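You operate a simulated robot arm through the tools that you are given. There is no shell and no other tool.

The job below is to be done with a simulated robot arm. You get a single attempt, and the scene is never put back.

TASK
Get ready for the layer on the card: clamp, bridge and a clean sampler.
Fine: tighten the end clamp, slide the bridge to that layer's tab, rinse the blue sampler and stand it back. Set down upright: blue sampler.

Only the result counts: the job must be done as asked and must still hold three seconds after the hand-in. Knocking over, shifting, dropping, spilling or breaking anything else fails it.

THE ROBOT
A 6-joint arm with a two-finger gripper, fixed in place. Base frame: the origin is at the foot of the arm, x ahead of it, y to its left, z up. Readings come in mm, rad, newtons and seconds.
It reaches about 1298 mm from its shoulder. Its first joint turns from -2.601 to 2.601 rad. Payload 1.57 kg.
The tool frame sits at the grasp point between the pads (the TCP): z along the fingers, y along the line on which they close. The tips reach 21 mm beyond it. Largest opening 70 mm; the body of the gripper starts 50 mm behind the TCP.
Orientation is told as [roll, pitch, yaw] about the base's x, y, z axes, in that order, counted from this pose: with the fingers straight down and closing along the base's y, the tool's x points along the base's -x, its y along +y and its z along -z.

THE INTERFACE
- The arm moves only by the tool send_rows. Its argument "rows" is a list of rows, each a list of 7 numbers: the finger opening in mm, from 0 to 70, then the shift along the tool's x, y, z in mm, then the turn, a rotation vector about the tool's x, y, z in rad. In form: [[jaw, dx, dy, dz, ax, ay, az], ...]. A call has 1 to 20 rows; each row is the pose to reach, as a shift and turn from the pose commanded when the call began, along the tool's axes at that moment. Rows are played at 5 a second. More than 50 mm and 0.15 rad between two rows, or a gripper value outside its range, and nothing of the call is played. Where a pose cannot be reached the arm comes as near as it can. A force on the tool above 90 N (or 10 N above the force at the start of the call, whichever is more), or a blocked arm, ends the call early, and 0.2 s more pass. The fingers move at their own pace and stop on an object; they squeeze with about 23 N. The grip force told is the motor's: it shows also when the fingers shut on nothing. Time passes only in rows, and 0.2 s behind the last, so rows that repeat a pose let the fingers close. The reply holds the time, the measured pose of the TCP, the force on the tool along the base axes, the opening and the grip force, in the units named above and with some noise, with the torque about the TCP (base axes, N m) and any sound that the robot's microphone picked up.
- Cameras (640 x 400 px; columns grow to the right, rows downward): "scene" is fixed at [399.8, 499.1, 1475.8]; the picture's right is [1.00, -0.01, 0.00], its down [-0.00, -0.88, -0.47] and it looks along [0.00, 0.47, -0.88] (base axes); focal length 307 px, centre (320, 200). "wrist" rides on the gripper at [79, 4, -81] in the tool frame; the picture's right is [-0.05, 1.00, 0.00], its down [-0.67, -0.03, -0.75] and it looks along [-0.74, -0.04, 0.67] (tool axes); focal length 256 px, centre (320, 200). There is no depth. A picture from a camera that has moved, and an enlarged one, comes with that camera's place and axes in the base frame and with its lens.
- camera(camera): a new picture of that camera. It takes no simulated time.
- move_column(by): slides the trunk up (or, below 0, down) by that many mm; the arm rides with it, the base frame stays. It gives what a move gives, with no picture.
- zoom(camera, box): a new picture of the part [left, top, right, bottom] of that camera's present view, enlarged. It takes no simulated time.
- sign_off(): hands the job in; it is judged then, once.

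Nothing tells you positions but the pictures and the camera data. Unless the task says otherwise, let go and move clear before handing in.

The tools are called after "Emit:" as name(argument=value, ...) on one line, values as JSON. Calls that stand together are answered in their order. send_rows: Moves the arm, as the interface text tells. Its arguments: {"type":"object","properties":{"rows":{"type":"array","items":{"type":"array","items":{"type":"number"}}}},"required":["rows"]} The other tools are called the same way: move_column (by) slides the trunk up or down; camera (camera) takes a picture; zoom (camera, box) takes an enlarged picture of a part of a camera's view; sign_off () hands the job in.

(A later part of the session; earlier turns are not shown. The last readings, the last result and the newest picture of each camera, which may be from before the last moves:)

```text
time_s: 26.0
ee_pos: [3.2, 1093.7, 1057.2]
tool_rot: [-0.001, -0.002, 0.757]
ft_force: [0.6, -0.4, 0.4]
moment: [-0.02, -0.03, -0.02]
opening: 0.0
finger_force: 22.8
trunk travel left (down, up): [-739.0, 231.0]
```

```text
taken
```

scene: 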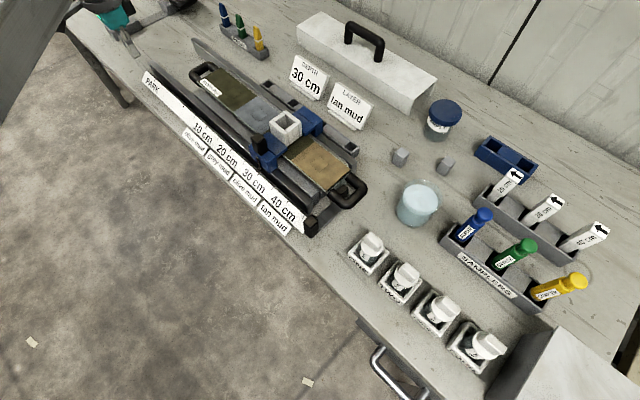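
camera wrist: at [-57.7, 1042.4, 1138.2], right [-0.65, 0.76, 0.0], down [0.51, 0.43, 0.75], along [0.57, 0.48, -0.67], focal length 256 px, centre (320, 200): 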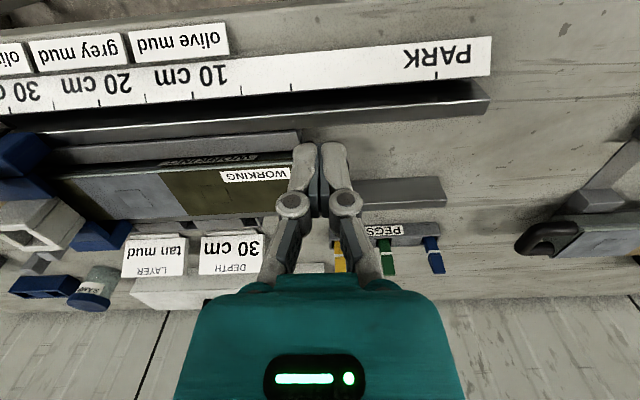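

The fingers hide the tray's far end, so I'll sidestep to get a clear view. The scene camera is also free now to check the clamp.

Emit:
send_rows(rows=[[0, 0, -40, 0, 0, 0, 0], [0, 0, -80, 0, 0, 0, 0], [0, 0, -80, 0, 0, 0, 0]])

Emit:
zoom(camera="wrist", box=[330, 120, 530, 245])

Emit:
zoom(camera="scene", box=[280, 150, 380, 250])

Emit:
zoom(camera="scene", box=[220, 100, 380, 200])

```text
time_s: 26.8
ee_pos: [60.6, 1036.3, 1056.0]
tool_rot: [0.002, -0.003, 0.758]
ft_force: [0.3, -0.6, -0.1]
moment: [0.04, 0.0, 0.0]
opening: 0.0
finger_force: 23.2
trunk travel left (down, up): [-739.0, 231.0]
```

```text
3.20 times, centred on (430, 182) of wrist
camera zoom: at [-1.3, 984.7, 1138.5], right [-0.65, 0.76, 0.0], down [0.51, 0.43, 0.75], along [0.57, 0.48, -0.67], focal length 819 px, centre (-32, 256)
```

zoom: 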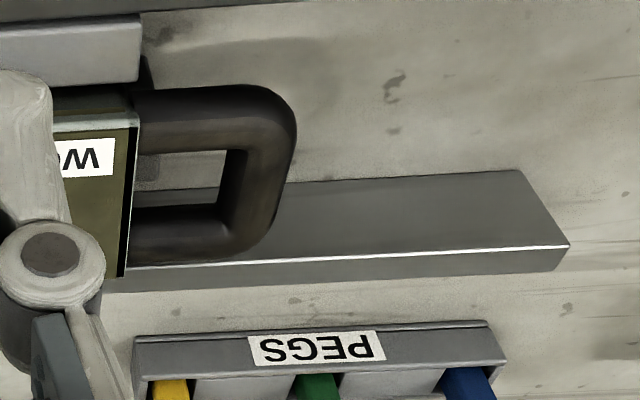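

```text
4.00 times, centred on (330, 200) of scene
camera zoom: at [399.8, 499.1, 1475.8], right [1.0, -0.01, 0.0], down [0.0, -0.88, -0.47], along [0.0, 0.47, -0.88], focal length 1230 px, centre (280, 200)
```

zoom: 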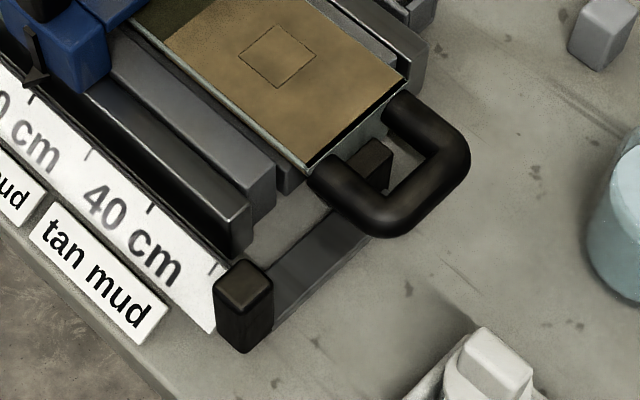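

```text
4.00 times, centred on (300, 150) of scene
camera zoom: at [399.8, 499.1, 1475.8], right [1.0, -0.01, 0.0], down [0.0, -0.88, -0.47], along [0.0, 0.47, -0.88], focal length 1230 px, centre (400, 400)
```

zoom: 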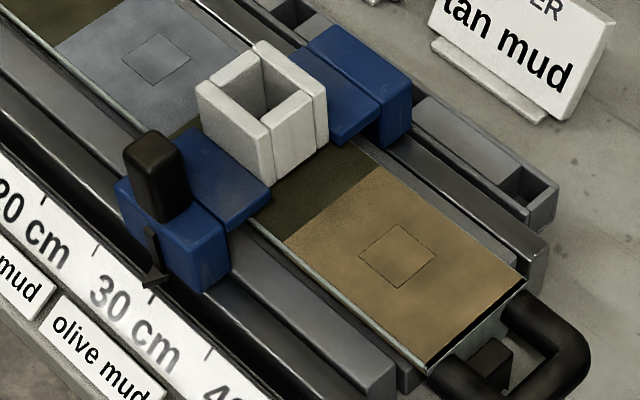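

I'll zoom closer at the tray's far end.

Emit:
zoom(camera="wrist", box=[355, 125, 435, 215])

```text
4.44 times, centred on (395, 170) of wrist
camera zoom: at [-1.3, 984.7, 1138.5], right [-0.65, 0.76, 0.0], down [0.51, 0.43, 0.75], along [0.57, 0.48, -0.67], focal length 1138 px, centre (-13, 333)
```

zoom: 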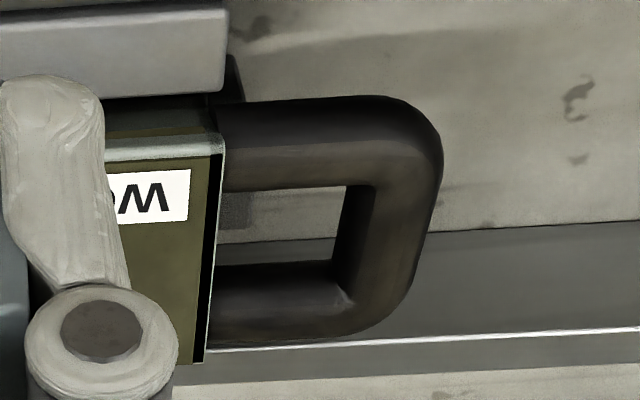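

There's a dark block under the tray's far end. I'll look at it from the left side to see whether it's a stop.

Emit:
send_rows(rows=[[0, 1, 23, 0, 0, 0, 0.127], [0, 2, 46, 0, 0, 0, 0.254], [0, 4, 69, 0, 0, 0, 0.38], [0, 5, 92, 0, 0, 0, 0.506], [0, 7, 115, 0, 0, 0, 0.633], [0, 8, 137, 0, 0, 0, 0.758]])

Emit:
camera(camera="wrist")

```text
time_s: 28.2
ee_pos: [-41.7, 1108.7, 1057.7]
tool_rot: [0.004, 0.001, -0.001]
ft_force: [0.1, 0.2, 0.1]
moment: [-0.02, -0.02, 0.03]
opening: 0.2
finger_force: 23.2
out of reach, approached as far as the arm can: row 5, 6
trunk travel left (down, up): [-739.0, 231.0]
```

```text
taken
camera wrist: at [-121.4, 1112.8, 1138.5], right [0.05, 1.0, 0.0], down [0.67, -0.04, 0.74], along [0.74, -0.04, -0.67], focal length 256 px, centre (320, 200)
```

wrist: 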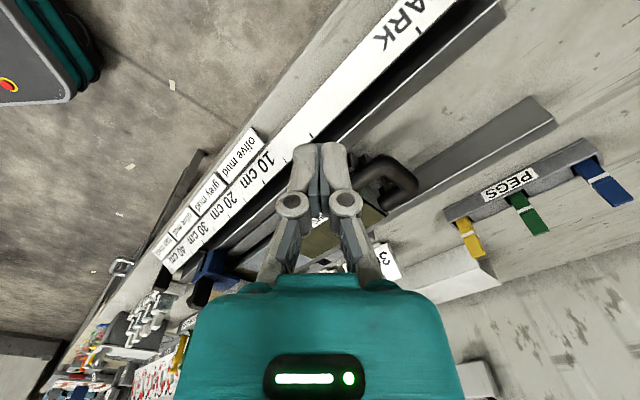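

Emit:
zoom(camera="wrist", box=[330, 130, 430, 220])

```text
4.44 times, centred on (380, 175) of wrist
camera zoom: at [-121.4, 1112.8, 1138.5], right [0.05, 1.0, 0.0], down [0.67, -0.04, 0.74], along [0.74, -0.04, -0.67], focal length 1138 px, centre (53, 311)
```

zoom: 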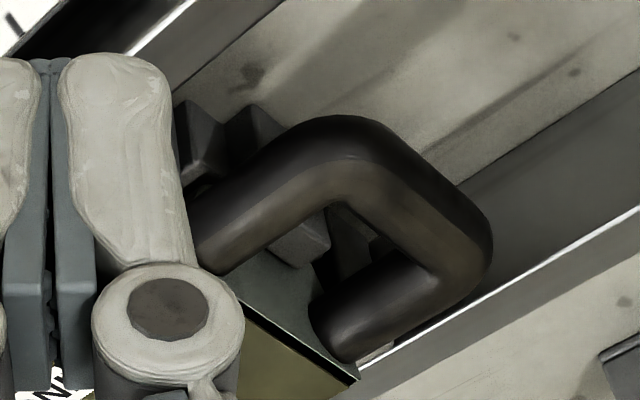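

There is a fixed stop block at the tray's far end, so tightening means pinning the tray between the pad and that stop. I'll check for a remaining gap.

Emit:
zoom(camera="wrist", box=[370, 160, 410, 200])

Emit:
zoom(camera="scene", box=[190, 55, 230, 85])

```text
10.00 times, centred on (390, 180) of wrist
camera zoom: at [-121.4, 1112.8, 1138.5], right [0.05, 1.0, 0.0], down [0.67, -0.04, 0.74], along [0.74, -0.04, -0.67], focal length 2560 px, centre (-380, 400)
```

zoom: 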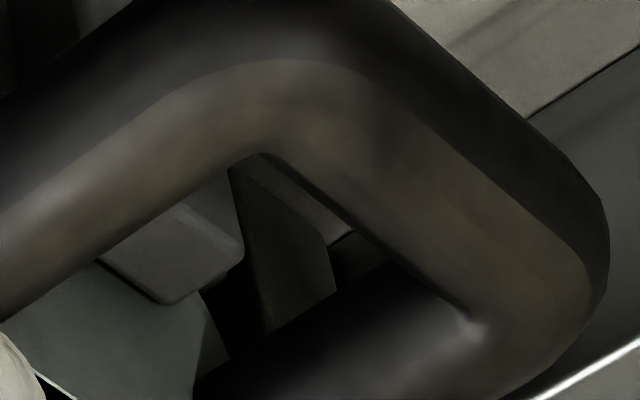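

```text
13.33 times, centred on (210, 70) of scene
camera zoom: at [399.8, 499.1, 1475.8], right [1.0, -0.01, 0.0], down [0.0, -0.88, -0.47], along [0.0, 0.47, -0.88], focal length 4099 px, centre (1787, 1933)
```

zoom: 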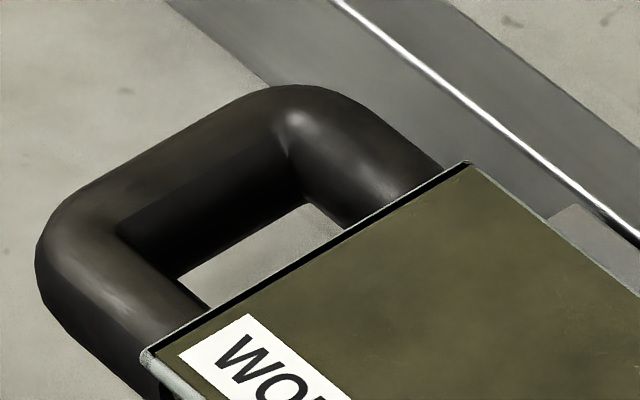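

The stop block meets the tray's end plate with only a hairline visible, so the tray looks seated. I'll go back to the knob and give it a firm final push to confirm it's solid.

Emit:
send_rows(rows=[[0, -29, -25, 0, 0, 0, -0.1456], [0, -58, -50, 0, 0, 0, -0.2912], [0, -87, -74, 0, 0, 0, -0.4369], [0, -115, -99, 0, 0, 0, -0.5825], [0, -144, -124, 0, 0, 0, -0.7281], [0, -173, -149, 0, 0, 0, -0.8737], [0, -202, -174, 0, 0, 0, -1.0194], [0, -231, -199, 0, 0, 0, -1.165], [0, -260, -223, 0, 0, 0, -1.3106], [0, -289, -248, 0, 0, 0, -1.4562], [0, -317, -273, 0, 0, 0, -1.6019], [0, -346, -298, 0, 0, 0, -1.7475], [0, -375, -323, 0, 0, 0, -1.8931], [0, -404, -348, 0, 0, 0, -2.0388], [0, -433, -372, 0, 0, 0, -2.1844], [0, -462, -397, 0, 0, 0, -2.33]])

Emit:
camera(camera="wrist")

```text
time_s: 31.6
ee_pos: [422.7, 712.7, 1058.8]
tool_rot: [-0.001, -0.002, 2.335]
ft_force: [0.0, 0.1, 0.3]
moment: [0.01, 0.0, 0.02]
opening: 0.0
finger_force: 22.7
trunk travel left (down, up): [-739.0, 231.0]
```

```text
taken
camera wrist: at [475.2, 652.4, 1138.6], right [-0.76, -0.65, 0.0], down [-0.43, 0.5, 0.75], along [-0.49, 0.57, -0.67], focal length 256 px, centre (320, 200)
```

wrist: 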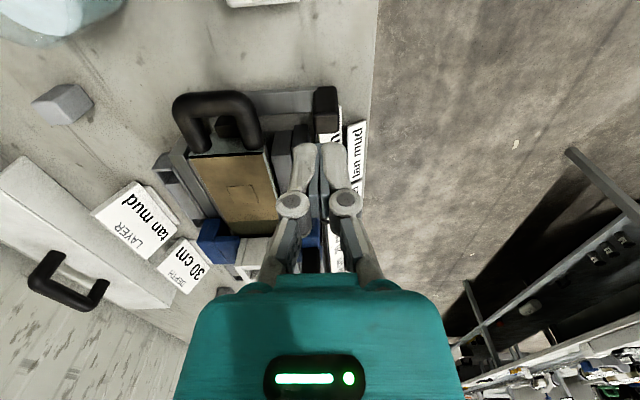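

I'm back in line with the knob. Lowering to pushing height and pressing again.

Emit:
move_column(by=-161)

Emit:
send_rows(rows=[[0, -10, 0, 0, 0, 0, 0], [0, -20, 0, 0, 0, 0, 0], [0, -28, 0, 0, 0, 0, 0], [0, -32, 0, 0, 0, 0, 0], [0, -34, 0, 0, 0, 0, 0], [0, -36, 0, 0, 0, 0, 0], [0, -36, 0, 0, 0, 0, 0]])

```text
time_s: 33.4
ee_pos: [423.9, 714.1, 896.7]
tool_rot: [-0.001, 0.001, 2.331]
ft_force: [0.1, -0.6, 0.2]
moment: [-0.02, 0.0, 0.02]
opening: 0.0
finger_force: 23.1
trunk travel left (down, up): [-578.0, 392.0]
```

```text
time_s: 35.0
ee_pos: [399.0, 739.0, 898.1]
tool_rot: [-0.002, 0.0, 2.332]
ft_force: [0.6, 0.3, -0.8]
moment: [-0.01, -0.01, -0.01]
opening: 0.2
finger_force: 22.9
trunk travel left (down, up): [-578.0, 392.0]
```

I'm just at the contact point with no force yet. Now I'll press in 1 mm steps.

Emit:
send_rows(rows=[[0, -1, 0, 0, 0, 0, 0], [0, -2, 0, 0, 0, 0, 0], [0, -3, 0, 0, 0, 0, 0], [0, -3, 0, 0, 0, 0, 0]])

```text
time_s: 36.0
ee_pos: [398.8, 739.6, 897.8]
tool_rot: [0.002, 0.001, 2.333]
ft_force: [12.8, -17.4, -5.8]
moment: [-0.11, -0.13, 0.23]
opening: 0.1
finger_force: 23.2
trunk travel left (down, up): [-578.0, 392.0]
```

It's solid now: 22 N and no further movement. I'll add a little more pressure to be sure it's fully seated, then back off.

Emit:
send_rows(rows=[[0, -1, 0, 0, 0, 0, 0], [0, -2, 0, 0, 0, 0, 0], [0, -3, 0, 0, 0, 0, 0], [0, -3, 0, 0, 0, 0, 0]])

Emit:
send_rows(rows=[[0, 6, 0, 0, 0, 0, 0], [0, 16, 0, 0, 0, 0, 0], [0, 30, 0, 0, 0, 0, 0], [0, 46, 0, 0, 0, 0, 0]])

Emit:
zoom(camera="wrist", box=[90, 130, 390, 300])

```text
time_s: 37.0
ee_pos: [398.5, 740.4, 897.1]
tool_rot: [0.001, 0.006, 2.329]
ft_force: [26.4, -39.5, -15.8]
moment: [0.25, -0.02, 0.35]
opening: 5.7
finger_force: 28.5
trunk travel left (down, up): [-578.0, 392.0]
```

```text
time_s: 38.0
ee_pos: [426.8, 709.1, 896.1]
tool_rot: [-0.001, -0.003, 2.331]
ft_force: [-0.3, 0.9, -0.3]
moment: [-0.03, -0.05, -0.02]
opening: 0.0
finger_force: 28.6
trunk travel left (down, up): [-578.0, 392.0]
```

```text
2.13 times, centred on (240, 215) of wrist
camera zoom: at [477.4, 649.5, 977.5], right [-0.76, -0.65, 0.0], down [-0.43, 0.51, 0.75], along [-0.48, 0.57, -0.67], focal length 546 px, centre (491, 168)
```

zoom: 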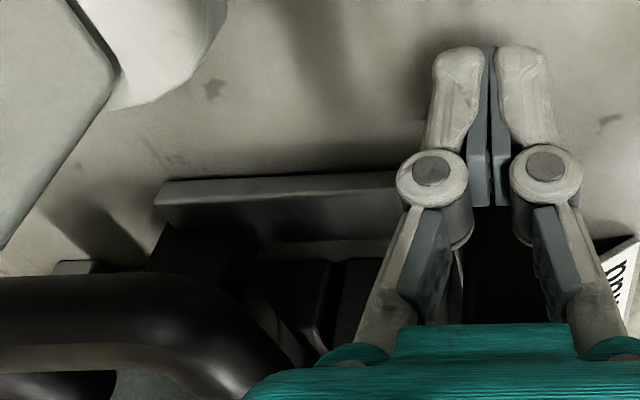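

The clamp held against about 50 N without moving, so it is tight. Now the bridge: I'll raise the trunk, turn back to the rail-aligned yaw, and view the bridge knob and pointer close up.

Emit:
move_column(by=162)

Emit:
send_rows(rows=[[0, -15, 7.5, 0, 0, 0, 0.1425], [0, -31, 15, 0, 0, 0, 0.285], [0, -46, 22.5, 0, 0, 0, 0.427], [0, -61, 30, 0, 0, 0, 0.57], [0, -76, 37.5, 0, 0, 0, 0.712], [0, -92, 45, 0, 0, 0, 0.855], [0, -107, 52.5, 0, 0, 0, 0.997], [0, -122, 60, 0, 0, 0, 1.14], [0, -138, 67.5, 0, 0, 0, 1.282], [0, -153, 75, 0, 0, 0, 1.425], [0, -168, 83, 0, 0, 0, 1.567]])

Emit:
camera(camera="wrist")

Emit:
camera(camera="scene")

```text
time_s: 39.9
ee_pos: [426.2, 710.9, 1058.4]
tool_rot: [-0.001, 0.001, 2.331]
ft_force: [-0.2, 0.2, -0.1]
moment: [-0.03, 0.0, 0.0]
opening: 0.0
finger_force: 28.7
trunk travel left (down, up): [-740.0, 230.0]
```

```text
time_s: 42.3
ee_pos: [250.4, 775.1, 1058.5]
tool_rot: [-0.002, -0.003, 0.763]
ft_force: [-0.5, 0.0, -0.6]
moment: [-0.05, 0.02, 0.0]
opening: 0.0
finger_force: 28.7
trunk travel left (down, up): [-740.0, 230.0]
```

```text
taken
camera wrist: at [189.6, 722.9, 1139.6], right [-0.65, 0.76, 0.0], down [0.51, 0.43, 0.75], along [0.57, 0.49, -0.67], focal length 256 px, centre (320, 200)
```

wrist: 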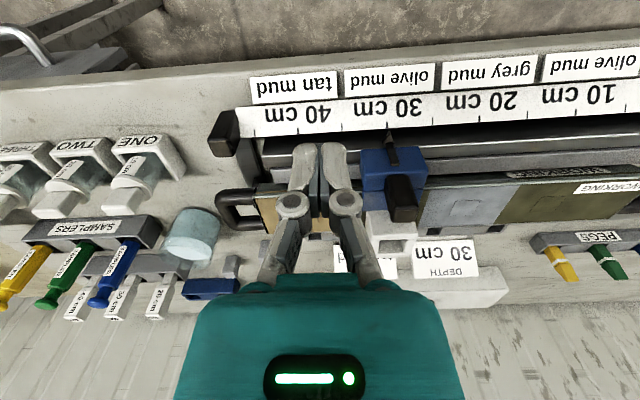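

```text
taken
```

scene: 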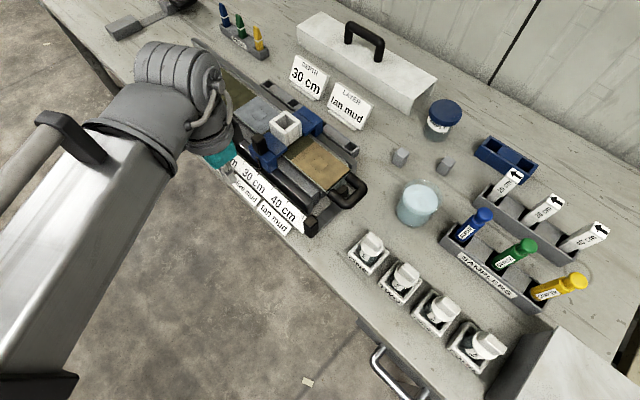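

Emit:
zoom(camera="wrist", box=[220, 60, 460, 160])

Emit:
zoom(camera="wrist", box=[340, 110, 460, 260])

```text
2.67 times, centred on (340, 110) of wrist
camera zoom: at [189.6, 722.9, 1139.6], right [-0.65, 0.76, 0.0], down [0.51, 0.43, 0.75], along [0.57, 0.49, -0.67], focal length 683 px, centre (267, 440)
```

zoom: 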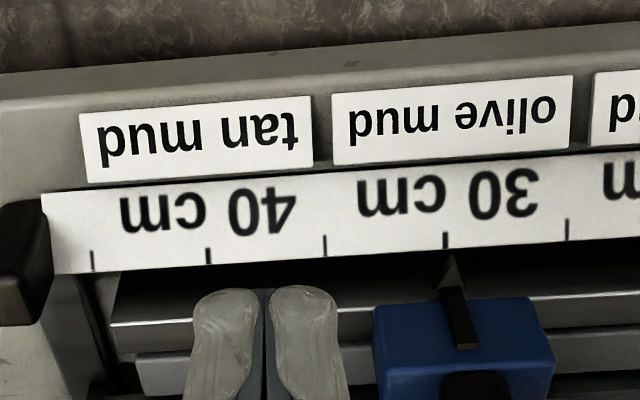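

```text
2.67 times, centred on (400, 185) of wrist
camera zoom: at [189.6, 722.9, 1139.6], right [-0.65, 0.76, 0.0], down [0.51, 0.43, 0.75], along [0.57, 0.49, -0.67], focal length 683 px, centre (107, 240)
```

zoom: 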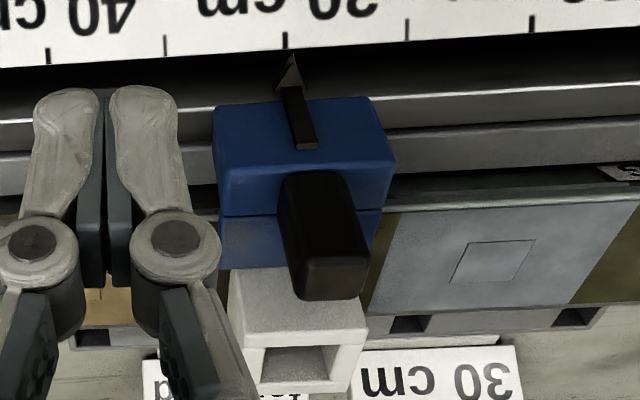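

The ruler is at z≈890 and its 10 cm marks are 100 mm apart, with the pointer right at the 30 mark. I'll grip the bridge knob near (276, 898, top z≈993) with the fingers either side of it along the rail, first moving above it with the jaws open.

Emit:
send_rows(rows=[[70, -34, 24, 0, 0, 0, -0.01], [70, -69, 47, 0, 0, 0, -0.02], [70, -103, 71, 0, 0, 0, -0.022], [70, -103, 71, 0, 0, 0, -0.022]])

Emit:
camera(camera="wrist")

Emit:
camera(camera="scene")

```text
time_s: 43.3
ee_pos: [274.6, 899.0, 1058.7]
tool_rot: [0.0, -0.002, 0.787]
ft_force: [0.5, -0.2, -0.5]
moment: [0.02, -0.01, -0.01]
opening: 69.8
finger_force: 0.1
trunk travel left (down, up): [-740.0, 230.0]
```

```text
taken
camera wrist: at [215.3, 844.6, 1139.5], right [-0.67, 0.74, 0.0], down [0.5, 0.45, 0.75], along [0.55, 0.5, -0.67], focal length 256 px, centre (320, 200)
```

wrist: 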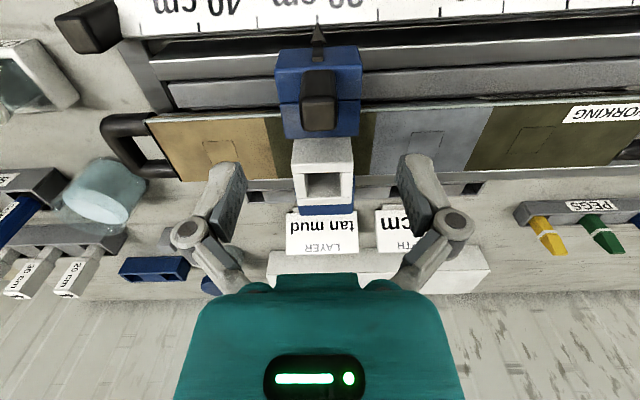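

```text
taken
```

scene: 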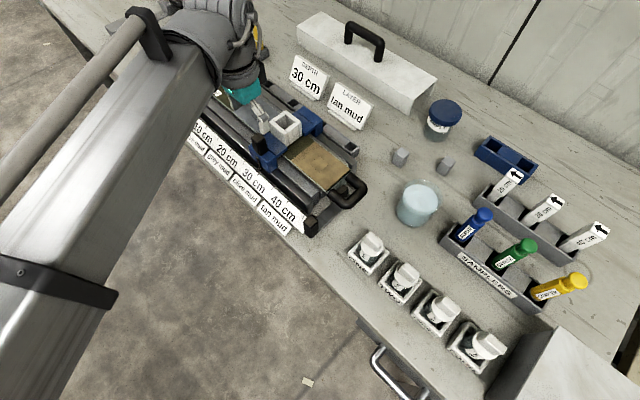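

I'll zoom to pin down the knob's top face before lowering.

Emit:
zoom(camera="wrist", box=[260, 10, 380, 150])

Emit:
zoom(camera="scene", box=[220, 80, 300, 160])

```text
2.86 times, centred on (320, 80) of wrist
camera zoom: at [215.3, 844.6, 1139.5], right [-0.67, 0.74, 0.0], down [0.5, 0.45, 0.75], along [0.55, 0.5, -0.67], focal length 731 px, centre (320, 543)
```

zoom: 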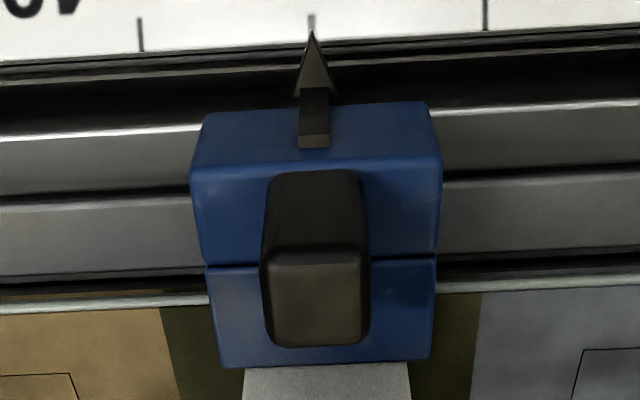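

```text
5.00 times, centred on (260, 120) of scene
camera zoom: at [399.8, 499.1, 1475.8], right [1.0, -0.01, 0.0], down [0.0, -0.88, -0.47], along [0.0, 0.47, -0.88], focal length 1537 px, centre (620, 600)
```

zoom: 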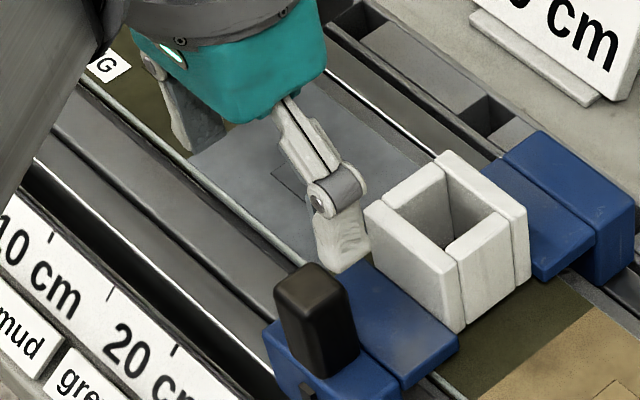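

The knob is centred at about (278, 900), within 3 mm of the gripper. I'll nudge over and lower so the pads straddle it.

Emit:
send_rows(rows=[[70, -3, -2, 0, 0, 0, 0], [70, -3, -2, 0, 0, 0, 0]])

Emit:
move_column(by=-74)

Emit:
camera(camera="wrist")

```text
time_s: 43.9
ee_pos: [279.8, 897.4, 1058.8]
tool_rot: [0.0, -0.001, 0.787]
ft_force: [0.2, -0.7, -1.3]
moment: [0.03, 0.02, 0.01]
opening: 69.9
finger_force: 0.1
trunk travel left (down, up): [-740.0, 230.0]
```

```text
time_s: 45.0
ee_pos: [278.9, 899.2, 985.3]
tool_rot: [0.002, 0.0, 0.787]
ft_force: [-0.4, -0.3, 0.5]
moment: [0.02, 0.02, -0.01]
opening: 70.0
finger_force: 0.0
trunk travel left (down, up): [-666.0, 304.0]
```

```text
taken
camera wrist: at [219.5, 844.5, 1065.7], right [-0.67, 0.74, 0.0], down [0.5, 0.45, 0.75], along [0.55, 0.5, -0.67], focal length 256 px, centre (320, 200)
```

wrist: 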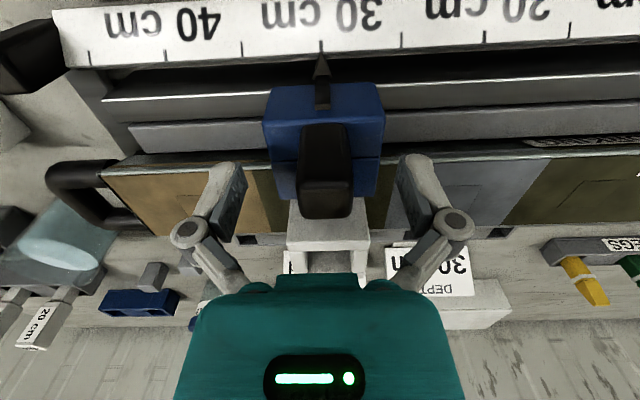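

The knob is centred between the fingers. Closing on it.

Emit:
send_rows(rows=[[45, 0, 0, 0, 0, 0, 0], [25, 0, 0, 0, 0, 0, 0], [10, 0, 0, 0, 0, 0, 0], [10, 0, 0, 0, 0, 0, 0], [10, 0, 0, 0, 0, 0, 0]])

Emit:
zoom(camera="wrist", box=[220, 0, 420, 220])

```text
time_s: 46.2
ee_pos: [277.8, 897.3, 986.3]
tool_rot: [0.001, -0.002, 0.787]
ft_force: [-2.3, 2.4, 2.5]
moment: [0.1, 0.06, -0.1]
opening: 24.1
finger_force: 32.2
trunk travel left (down, up): [-666.0, 304.0]
```

```text
1.82 times, centred on (320, 110) of wrist
camera zoom: at [219.1, 844.9, 1065.6], right [-0.67, 0.74, 0.0], down [0.5, 0.45, 0.75], along [0.55, 0.5, -0.67], focal length 465 px, centre (320, 364)
```

zoom: 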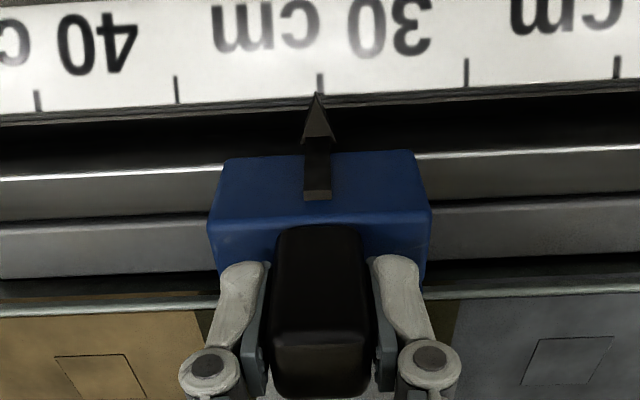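

The knob is gripped at 24 mm wide, with the pointer at the 30 tick. I'll slide the bridge along +e in small steps, halfway first.

Emit:
send_rows(rows=[[10, 0, -4, 0, 0, 0, 0], [10, 0, -10, 0, 0, 0, 0], [10, 0, -18, 0, 0, 0, 0], [10, 0, -26, 0, 0, 0, 0], [10, 0, -34, 0, 0, 0, 0], [10, 0, -42, 0, 0, 0, 0], [10, 0, -50, 0, 0, 0, 0], [10, 0, -50, 0, 0, 0, 0]])

Emit:
zoom(camera="wrist", box=[220, 0, 420, 220])

```text
time_s: 48.0
ee_pos: [313.5, 861.5, 985.1]
tool_rot: [0.0, 0.001, 0.788]
ft_force: [-6.5, -6.7, -6.3]
moment: [0.3, -0.32, -0.14]
opening: 23.9
finger_force: 31.8
trunk travel left (down, up): [-666.0, 304.0]
```

```text
1.82 times, centred on (320, 110) of wrist
camera zoom: at [254.5, 809.6, 1065.6], right [-0.67, 0.74, 0.0], down [0.5, 0.45, 0.75], along [0.55, 0.5, -0.67], focal length 465 px, centre (320, 364)
```

zoom: 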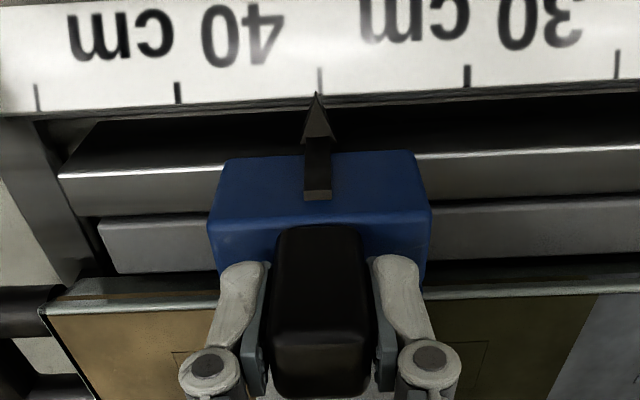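

The bridge slides smoothly and the pointer is at the 35 mark. Another 50 mm, with a slight correction for side force.

Emit:
send_rows(rows=[[10, 1, -4, 0, 0, 0, 0], [10, 1.2, -10, 0, 0, 0, 0], [10, 1.5, -18, 0, 0, 0, 0], [10, 1.7, -26, 0, 0, 0, 0], [10, 2, -34, 0, 0, 0, 0], [10, 2.2, -42, 0, 0, 0, 0], [10, 2.5, -48, 0, 0, 0, 0], [10, 2.5, -50, 0, 0, 0, 0], [10, 2.5, -50, 0, 0, 0, 0]])

Emit:
zoom(camera="wrist", box=[220, 0, 420, 220])

```text
time_s: 50.0
ee_pos: [346.9, 828.5, 984.2]
tool_rot: [0.006, -0.003, 0.789]
ft_force: [3.9, 23.7, 10.8]
moment: [0.42, 0.06, -0.15]
opening: 24.0
finger_force: 32.1
trunk travel left (down, up): [-666.0, 304.0]
```

```text
1.82 times, centred on (320, 110) of wrist
camera zoom: at [287.9, 774.0, 1064.6], right [-0.67, 0.74, 0.0], down [0.49, 0.44, 0.75], along [0.55, 0.5, -0.67], focal length 465 px, centre (320, 364)
```

zoom: 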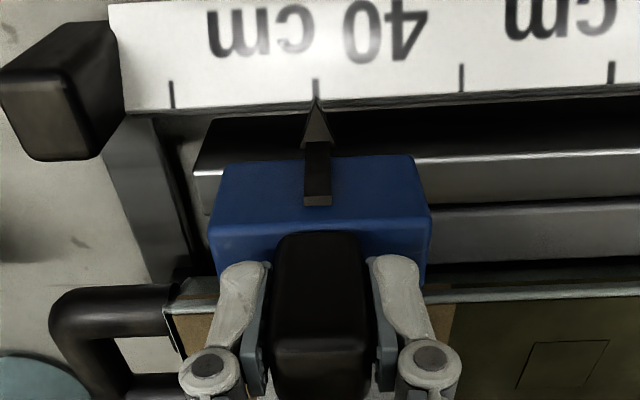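

The pointer is within about 0.6 mm of the 40 tick. I'll take out my side over-correction, recheck the alignment and then release.

Emit:
send_rows(rows=[[10, -0.8, 0, 0, 0, 0, 0], [10, -1.6, -0.6, 0, 0, 0, 0], [10, -1.6, -0.6, 0, 0, 0, 0]])

Emit:
zoom(camera="wrist", box=[280, 20, 360, 80])

```text
time_s: 50.8
ee_pos: [346.7, 827.8, 984.7]
tool_rot: [0.002, 0.001, 0.789]
ft_force: [-14.3, 14.9, -2.0]
moment: [0.96, -0.29, -0.12]
opening: 23.6
finger_force: 31.6
trunk travel left (down, up): [-666.0, 304.0]
```

```text
6.67 times, centred on (320, 50) of wrist
camera zoom: at [288.0, 774.3, 1064.8], right [-0.67, 0.74, 0.0], down [0.5, 0.45, 0.74], along [0.55, 0.5, -0.67], focal length 1707 px, centre (320, 1200)
```

zoom: 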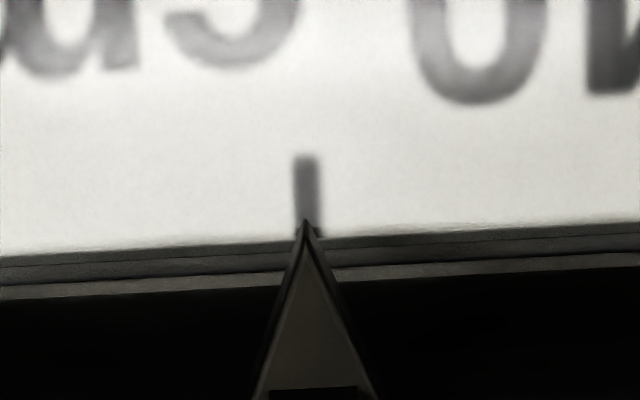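

The pointer tip is exactly on the 40 tick, and the push-back suggests the slide has reached its end. I'll relax the push slightly and then open the jaws.

Emit:
send_rows(rows=[[10, 0, 0.8, 0, 0, 0, 0], [10, 0, 1.6, 0, 0, 0, 0], [10, 0, 1.6, 0, 0, 0, 0]])

Emit:
zoom(camera="wrist", box=[280, 20, 360, 80])

```text
time_s: 51.6
ee_pos: [347.9, 827.8, 983.9]
tool_rot: [-0.003, 0.0, 0.787]
ft_force: [-9.6, 4.7, -7.5]
moment: [-0.05, 0.18, -0.01]
opening: 23.9
finger_force: 32.3
trunk travel left (down, up): [-666.0, 304.0]
```

```text
6.67 times, centred on (320, 50) of wrist
camera zoom: at [287.7, 774.6, 1064.9], right [-0.67, 0.74, 0.0], down [0.49, 0.45, 0.74], along [0.55, 0.5, -0.67], focal length 1707 px, centre (320, 1200)
```

zoom: 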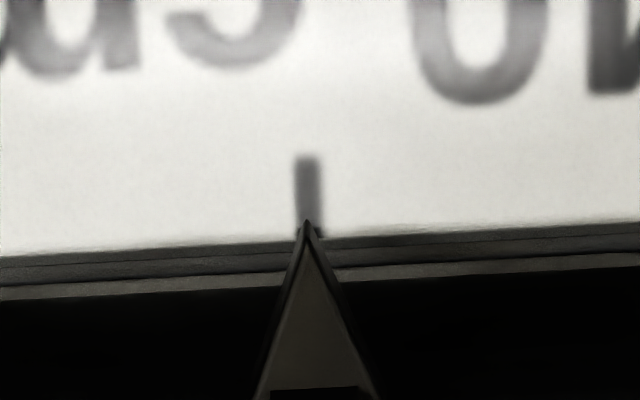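

The pointer is still exactly on the 40 tick. Releasing the knob and rising clear.

Emit:
send_rows(rows=[[30, 0, 0, 0, 0, 0, 0], [45, 0, 0, 0, 0, 0, 0], [65, 0, 0, 0, 0, 0, 0], [70, 0, 0, 0, 0, 0, 0], [70, 0, 0, 0, 0, 0, 0]])

Emit:
zoom(camera="wrist", box=[260, 10, 380, 100])

Emit:
move_column(by=75)

Emit:
camera(camera="wrist")

Emit:
zoom(camera="wrist", box=[260, 10, 380, 100])

```text
time_s: 52.8
ee_pos: [346.7, 828.7, 985.3]
tool_rot: [-0.001, -0.002, 0.787]
ft_force: [-0.3, -0.3, -0.7]
moment: [0.03, -0.02, -0.02]
opening: 70.1
finger_force: 0.0
trunk travel left (down, up): [-666.0, 304.0]
```

```text
4.44 times, centred on (320, 55) of wrist
camera zoom: at [288.4, 774.0, 1065.5], right [-0.67, 0.74, 0.0], down [0.5, 0.45, 0.75], along [0.55, 0.5, -0.67], focal length 1138 px, centre (320, 844)
```

zoom: 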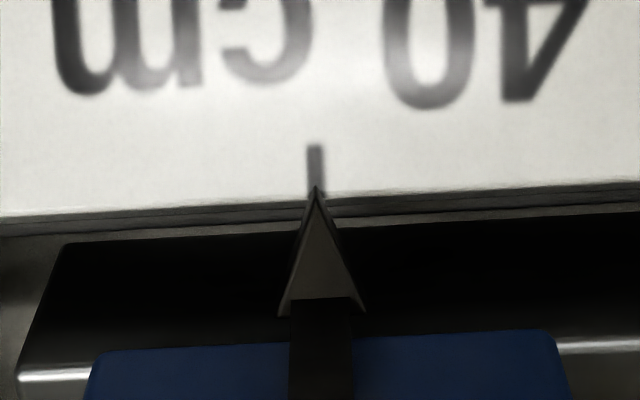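

```text
time_s: 53.9
ee_pos: [349.1, 827.5, 1059.6]
tool_rot: [0.002, 0.0, 0.788]
ft_force: [0.6, 0.1, 0.4]
moment: [0.0, 0.02, 0.0]
opening: 69.9
finger_force: 0.1
trunk travel left (down, up): [-741.0, 229.0]
```

```text
taken
camera wrist: at [288.6, 774.1, 1140.4], right [-0.67, 0.74, 0.0], down [0.5, 0.45, 0.75], along [0.55, 0.5, -0.67], focal length 256 px, centre (320, 200)
```

wrist: 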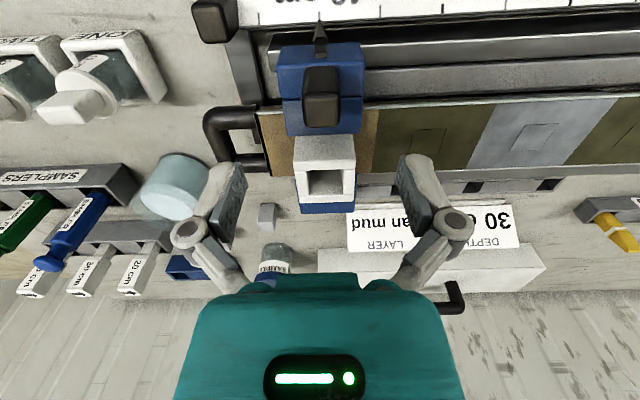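

```text
4.44 times, centred on (320, 55) of wrist
camera zoom: at [288.6, 774.1, 1140.4], right [-0.67, 0.74, 0.0], down [0.5, 0.45, 0.75], along [0.55, 0.5, -0.67], focal length 1138 px, centre (320, 844)
```

zoom: 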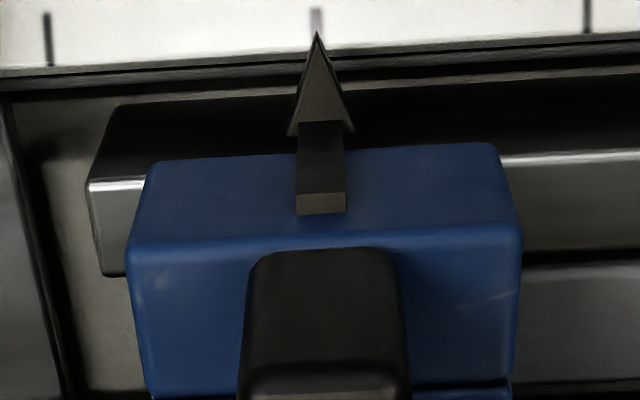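

The bridge is set exactly at the 40 cm (tan mud) mark. Next is the blue sampler, which stands upright near (686, 725) with its top at z≈1000, so I'll move over for a closer look.

Emit:
send_rows(rows=[[70, -10, -42, 0, 0, 0, 0], [70, -21, -84, 0, 0, 0, 0], [70, -32, -126, 0, 0, 0, 0], [70, -42, -169, 0, 0, 0, 0], [70, -53, -211, 0, 0, 0, 0], [70, -63, -253, 0, 0, 0, 0], [70, -63, -253, 0, 0, 0, 0]])

Emit:
camera(camera="wrist")

Emit:
camera(camera="scene")

```text
time_s: 55.5
ee_pos: [572.6, 692.6, 1059.5]
tool_rot: [0.0, -0.002, 0.788]
ft_force: [0.0, -0.1, 0.2]
moment: [0.04, 0.0, -0.05]
opening: 70.2
finger_force: 0.1
trunk travel left (down, up): [-741.0, 229.0]
```

```text
taken
camera wrist: at [512.4, 639.4, 1140.6], right [-0.67, 0.74, 0.0], down [0.5, 0.45, 0.75], along [0.55, 0.5, -0.67], focal length 256 px, centre (320, 200)
```

wrist: 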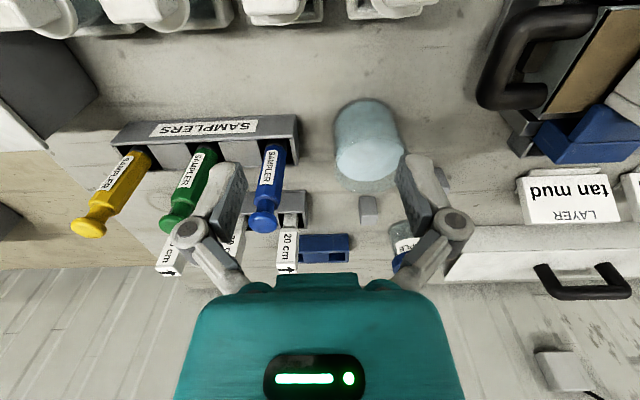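

```text
taken
```

scene: 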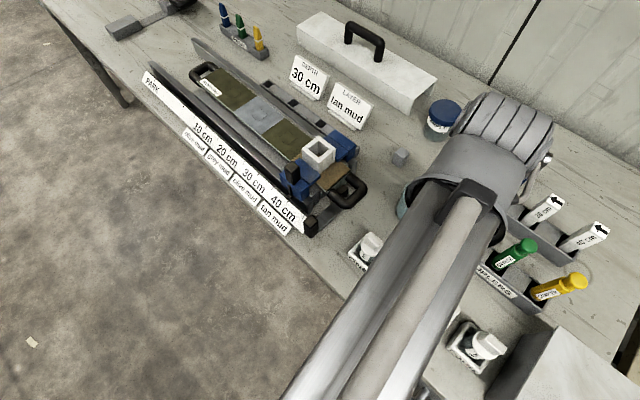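

Emit:
zoom(camera="wrist", box=[200, 100, 340, 280])

Emit:
zoom(camera="wrist", box=[310, 80, 430, 200])

Emit:
zoom(camera="scene", box=[220, 100, 380, 240])

```text
2.22 times, centred on (270, 190) of wrist
camera zoom: at [512.4, 639.4, 1140.6], right [-0.67, 0.74, 0.0], down [0.5, 0.45, 0.75], along [0.55, 0.5, -0.67], focal length 569 px, centre (431, 222)
```

zoom: 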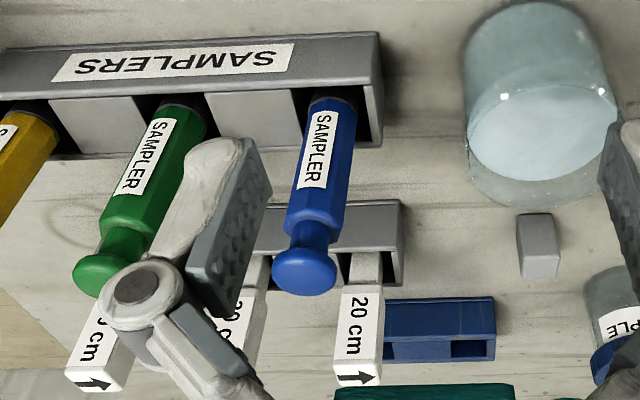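

```text
3.33 times, centred on (370, 140) of wrist
camera zoom: at [512.4, 639.4, 1140.6], right [-0.67, 0.74, 0.0], down [0.5, 0.45, 0.75], along [0.55, 0.5, -0.67], focal length 853 px, centre (153, 400)
```

zoom: 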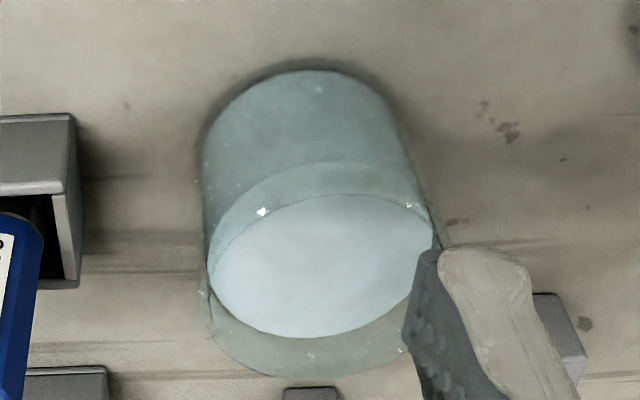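

```text
2.86 times, centred on (300, 170) of scene
camera zoom: at [399.8, 499.1, 1475.8], right [1.0, -0.01, 0.0], down [0.0, -0.88, -0.47], along [0.0, 0.47, -0.88], focal length 878 px, centre (377, 286)
```

zoom: 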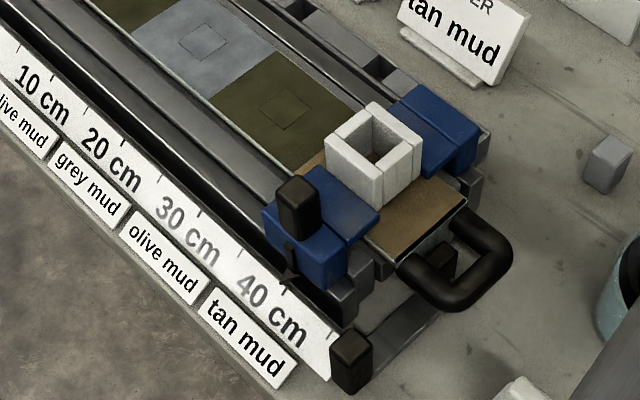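

The bridge stays at 40. The blue sampler's axis is near (688, 726), with its body top at about z≈966 and head top at about 1000. The beaker is centred near (614, 808) with its rim at about z≈912. I'll turn so the fingers straddle the sampler across the rack, away from the green one, and stop above it.

Emit:
send_rows(rows=[[70, -9.6, -5.3, 0, 0, 0, 0.143], [70, -19.1, -10.6, 0, 0, 0, 0.286], [70, -28.7, -15.9, 0, 0, 0, 0.429], [70, -38.2, -21.2, 0, 0, 0, 0.572], [70, -47.8, -26.4, 0, 0, 0, 0.715], [70, -57.3, -31.7, 0, 0, 0, 0.858], [70, -66.9, -37, 0, 0, 0, 1.001], [70, -76.4, -42.3, 0, 0, 0, 1.144], [70, -86, -47.6, 0, 0, 0, 1.287], [70, -95.5, -52.9, 0, 0, 0, 1.43], [70, -105.1, -58.2, 0, 0, 0, 1.573], [70, -105.1, -58.2, 0, 0, 0, 1.573]])

Emit:
camera(camera="wrist")

Emit:
camera(camera="scene")

```text
time_s: 58.1
ee_pos: [687.4, 727.0, 1059.4]
tool_rot: [0.002, 0.001, -0.789]
ft_force: [0.5, 0.2, 0.8]
moment: [-0.04, 0.03, 0.02]
opening: 70.3
finger_force: 0.1
trunk travel left (down, up): [-741.0, 229.0]
```

```text
taken
camera wrist: at [634.0, 785.5, 1140.7], right [0.75, 0.67, 0.0], down [0.44, -0.5, 0.74], along [0.5, -0.55, -0.67], focal length 256 px, centre (320, 200)
```

wrist: 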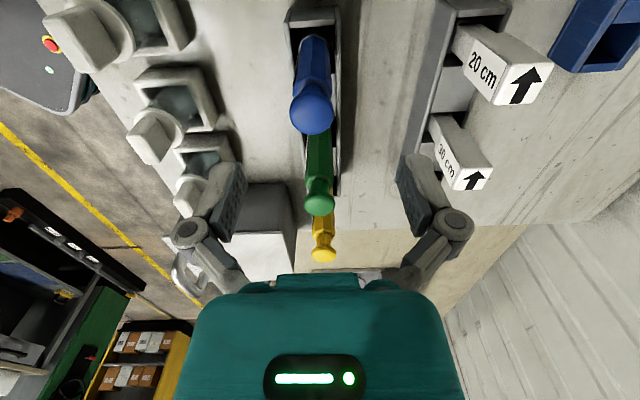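

```text
taken
```

scene: 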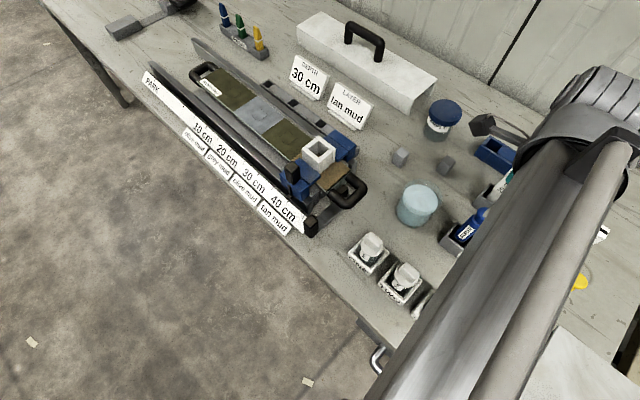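

I'm above the blue sampler. I'll zoom in for an exact centre before lowering.

Emit:
zoom(camera="wrist", box=[260, 0, 380, 150])

```text
2.67 times, centred on (320, 75) of wrist
camera zoom: at [634.0, 785.5, 1140.7], right [0.75, 0.67, 0.0], down [0.44, -0.5, 0.74], along [0.5, -0.55, -0.67], focal length 683 px, centre (320, 533)
```

zoom: 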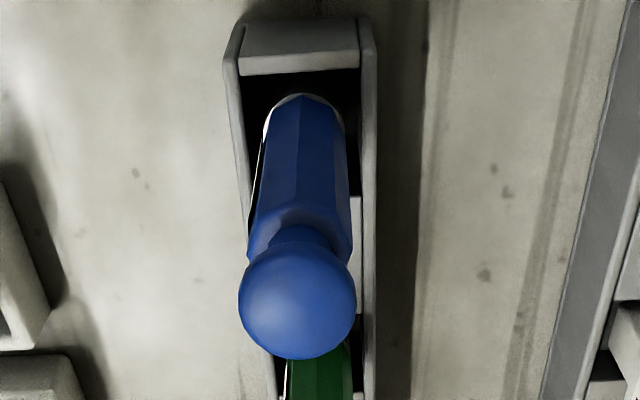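

Triangulating from all views puts the sampler's axis at about (682, 723.5), body shoulder at z≈972 and head top at about 1015. I'll nudge 6 mm to centre on it and lower so the pads grip the upper body without the palm touching the head.

Emit:
send_rows(rows=[[70, 1.3, -6.2, 0, 0, 0, 0], [70, 1.3, -6.2, 0, 0, 0, 0]])

Emit:
move_column(by=-50)

Emit:
camera(camera="wrist")

```text
time_s: 58.7
ee_pos: [681.5, 722.8, 1059.2]
tool_rot: [0.001, -0.001, -0.787]
ft_force: [0.0, -0.1, -0.3]
moment: [0.03, 0.0, 0.01]
opening: 70.0
finger_force: 0.1
trunk travel left (down, up): [-741.0, 229.0]
```

```text
time_s: 59.6
ee_pos: [680.6, 722.2, 1009.4]
tool_rot: [0.002, -0.001, -0.785]
ft_force: [-0.1, 0.4, 0.3]
moment: [0.04, -0.01, -0.01]
opening: 70.1
finger_force: 0.1
trunk travel left (down, up): [-691.0, 279.0]
```

```text
taken
camera wrist: at [628.4, 781.2, 1090.8], right [0.74, 0.67, 0.0], down [0.45, -0.5, 0.74], along [0.5, -0.55, -0.67], focal length 256 px, centre (320, 200)
```

wrist: 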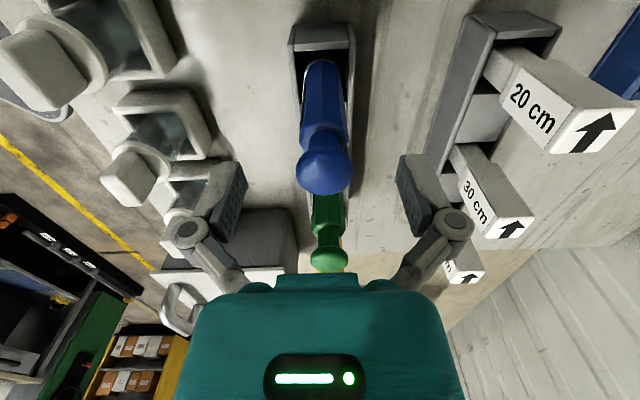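

The sampler is centred within 2 mm. Lowering the last 37 mm to the gripping height.

Emit:
send_rows(rows=[[70, 0, 1.5, 0, 0, 0, 0], [70, 0, 1.5, 0, 0, 0, 0]])

Emit:
move_column(by=-37)

Emit:
camera(camera="wrist")

```text
time_s: 60.2
ee_pos: [683.4, 724.4, 1009.2]
tool_rot: [0.002, 0.0, -0.786]
ft_force: [-0.9, 0.6, -0.3]
moment: [-0.02, 0.0, -0.03]
opening: 70.2
finger_force: 0.1
trunk travel left (down, up): [-691.0, 279.0]
```

```text
time_s: 61.1
ee_pos: [680.8, 722.9, 972.3]
tool_rot: [0.001, -0.001, -0.783]
ft_force: [-0.1, -1.2, -0.2]
moment: [-0.02, 0.04, 0.02]
opening: 70.3
finger_force: 0.1
trunk travel left (down, up): [-654.0, 316.0]
```

```text
taken
camera wrist: at [629.2, 782.0, 1053.8], right [0.74, 0.67, 0.0], down [0.45, -0.5, 0.74], along [0.5, -0.55, -0.67], focal length 256 px, centre (320, 200)
```

wrist: 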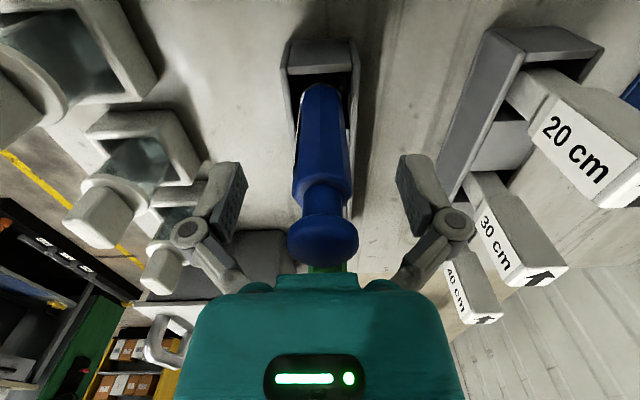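

The body is centred between the pads and the head clears the palm. Closing on the sampler.

Emit:
send_rows(rows=[[50, 0, 0, 0, 0, 0, 0], [35, 0, 0, 0, 0, 0, 0], [20, 0, 0, 0, 0, 0, 0], [10, 0, 0, 0, 0, 0, 0], [10, 0, 0, 0, 0, 0, 0], [10, 0, 0, 0, 0, 0, 0]])

Emit:
camera(camera="wrist")

```text
time_s: 62.5
ee_pos: [683.4, 722.3, 973.7]
tool_rot: [0.002, -0.001, -0.786]
ft_force: [0.0, 0.5, 0.9]
moment: [0.0, 0.01, -0.01]
opening: 23.3
finger_force: 23.1
trunk travel left (down, up): [-654.0, 316.0]
```

```text
taken
camera wrist: at [629.2, 782.1, 1053.7], right [0.74, 0.67, 0.0], down [0.45, -0.5, 0.74], along [0.5, -0.55, -0.67], focal length 256 px, centre (320, 200)
```

wrist: 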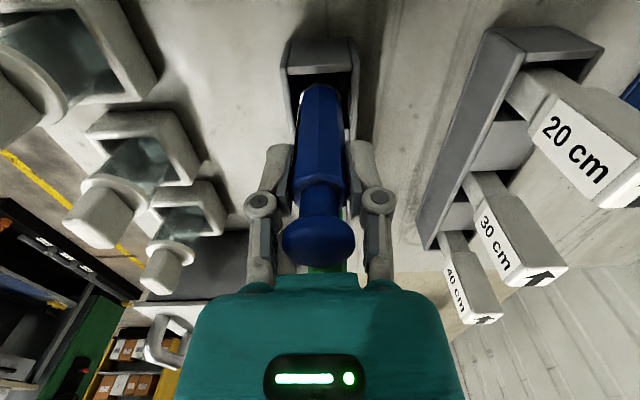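

Gripped firmly at 23 mm. Lifting straight up and checking the hold.

Emit:
move_column(by=30)

Emit:
move_column(by=90)

Emit:
camera(camera="wrist")

Emit:
camera(camera="scene")

```text
time_s: 63.2
ee_pos: [683.6, 723.3, 1002.2]
tool_rot: [-0.001, 0.0, -0.786]
ft_force: [0.0, -0.2, -1.2]
moment: [0.01, 0.01, 0.02]
opening: 23.4
finger_force: 23.0
trunk travel left (down, up): [-684.0, 286.0]
```

```text
time_s: 64.5
ee_pos: [682.4, 723.4, 1092.8]
tool_rot: [0.0, -0.001, -0.786]
ft_force: [0.0, 0.2, -0.8]
moment: [0.01, 0.01, -0.01]
opening: 23.4
finger_force: 23.3
trunk travel left (down, up): [-774.0, 196.0]
```

```text
taken
camera wrist: at [629.4, 782.4, 1173.4], right [0.74, 0.67, 0.0], down [0.45, -0.5, 0.74], along [0.5, -0.55, -0.67], focal length 256 px, centre (320, 200)
```

wrist: 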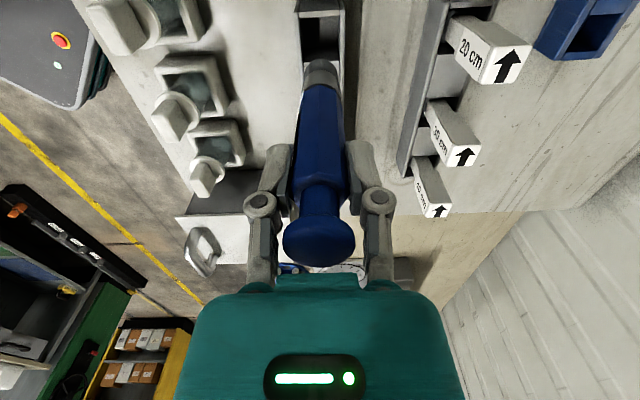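

```text
taken
```

scene: 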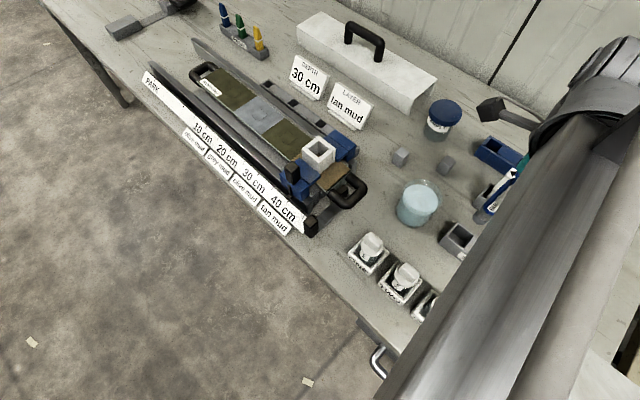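

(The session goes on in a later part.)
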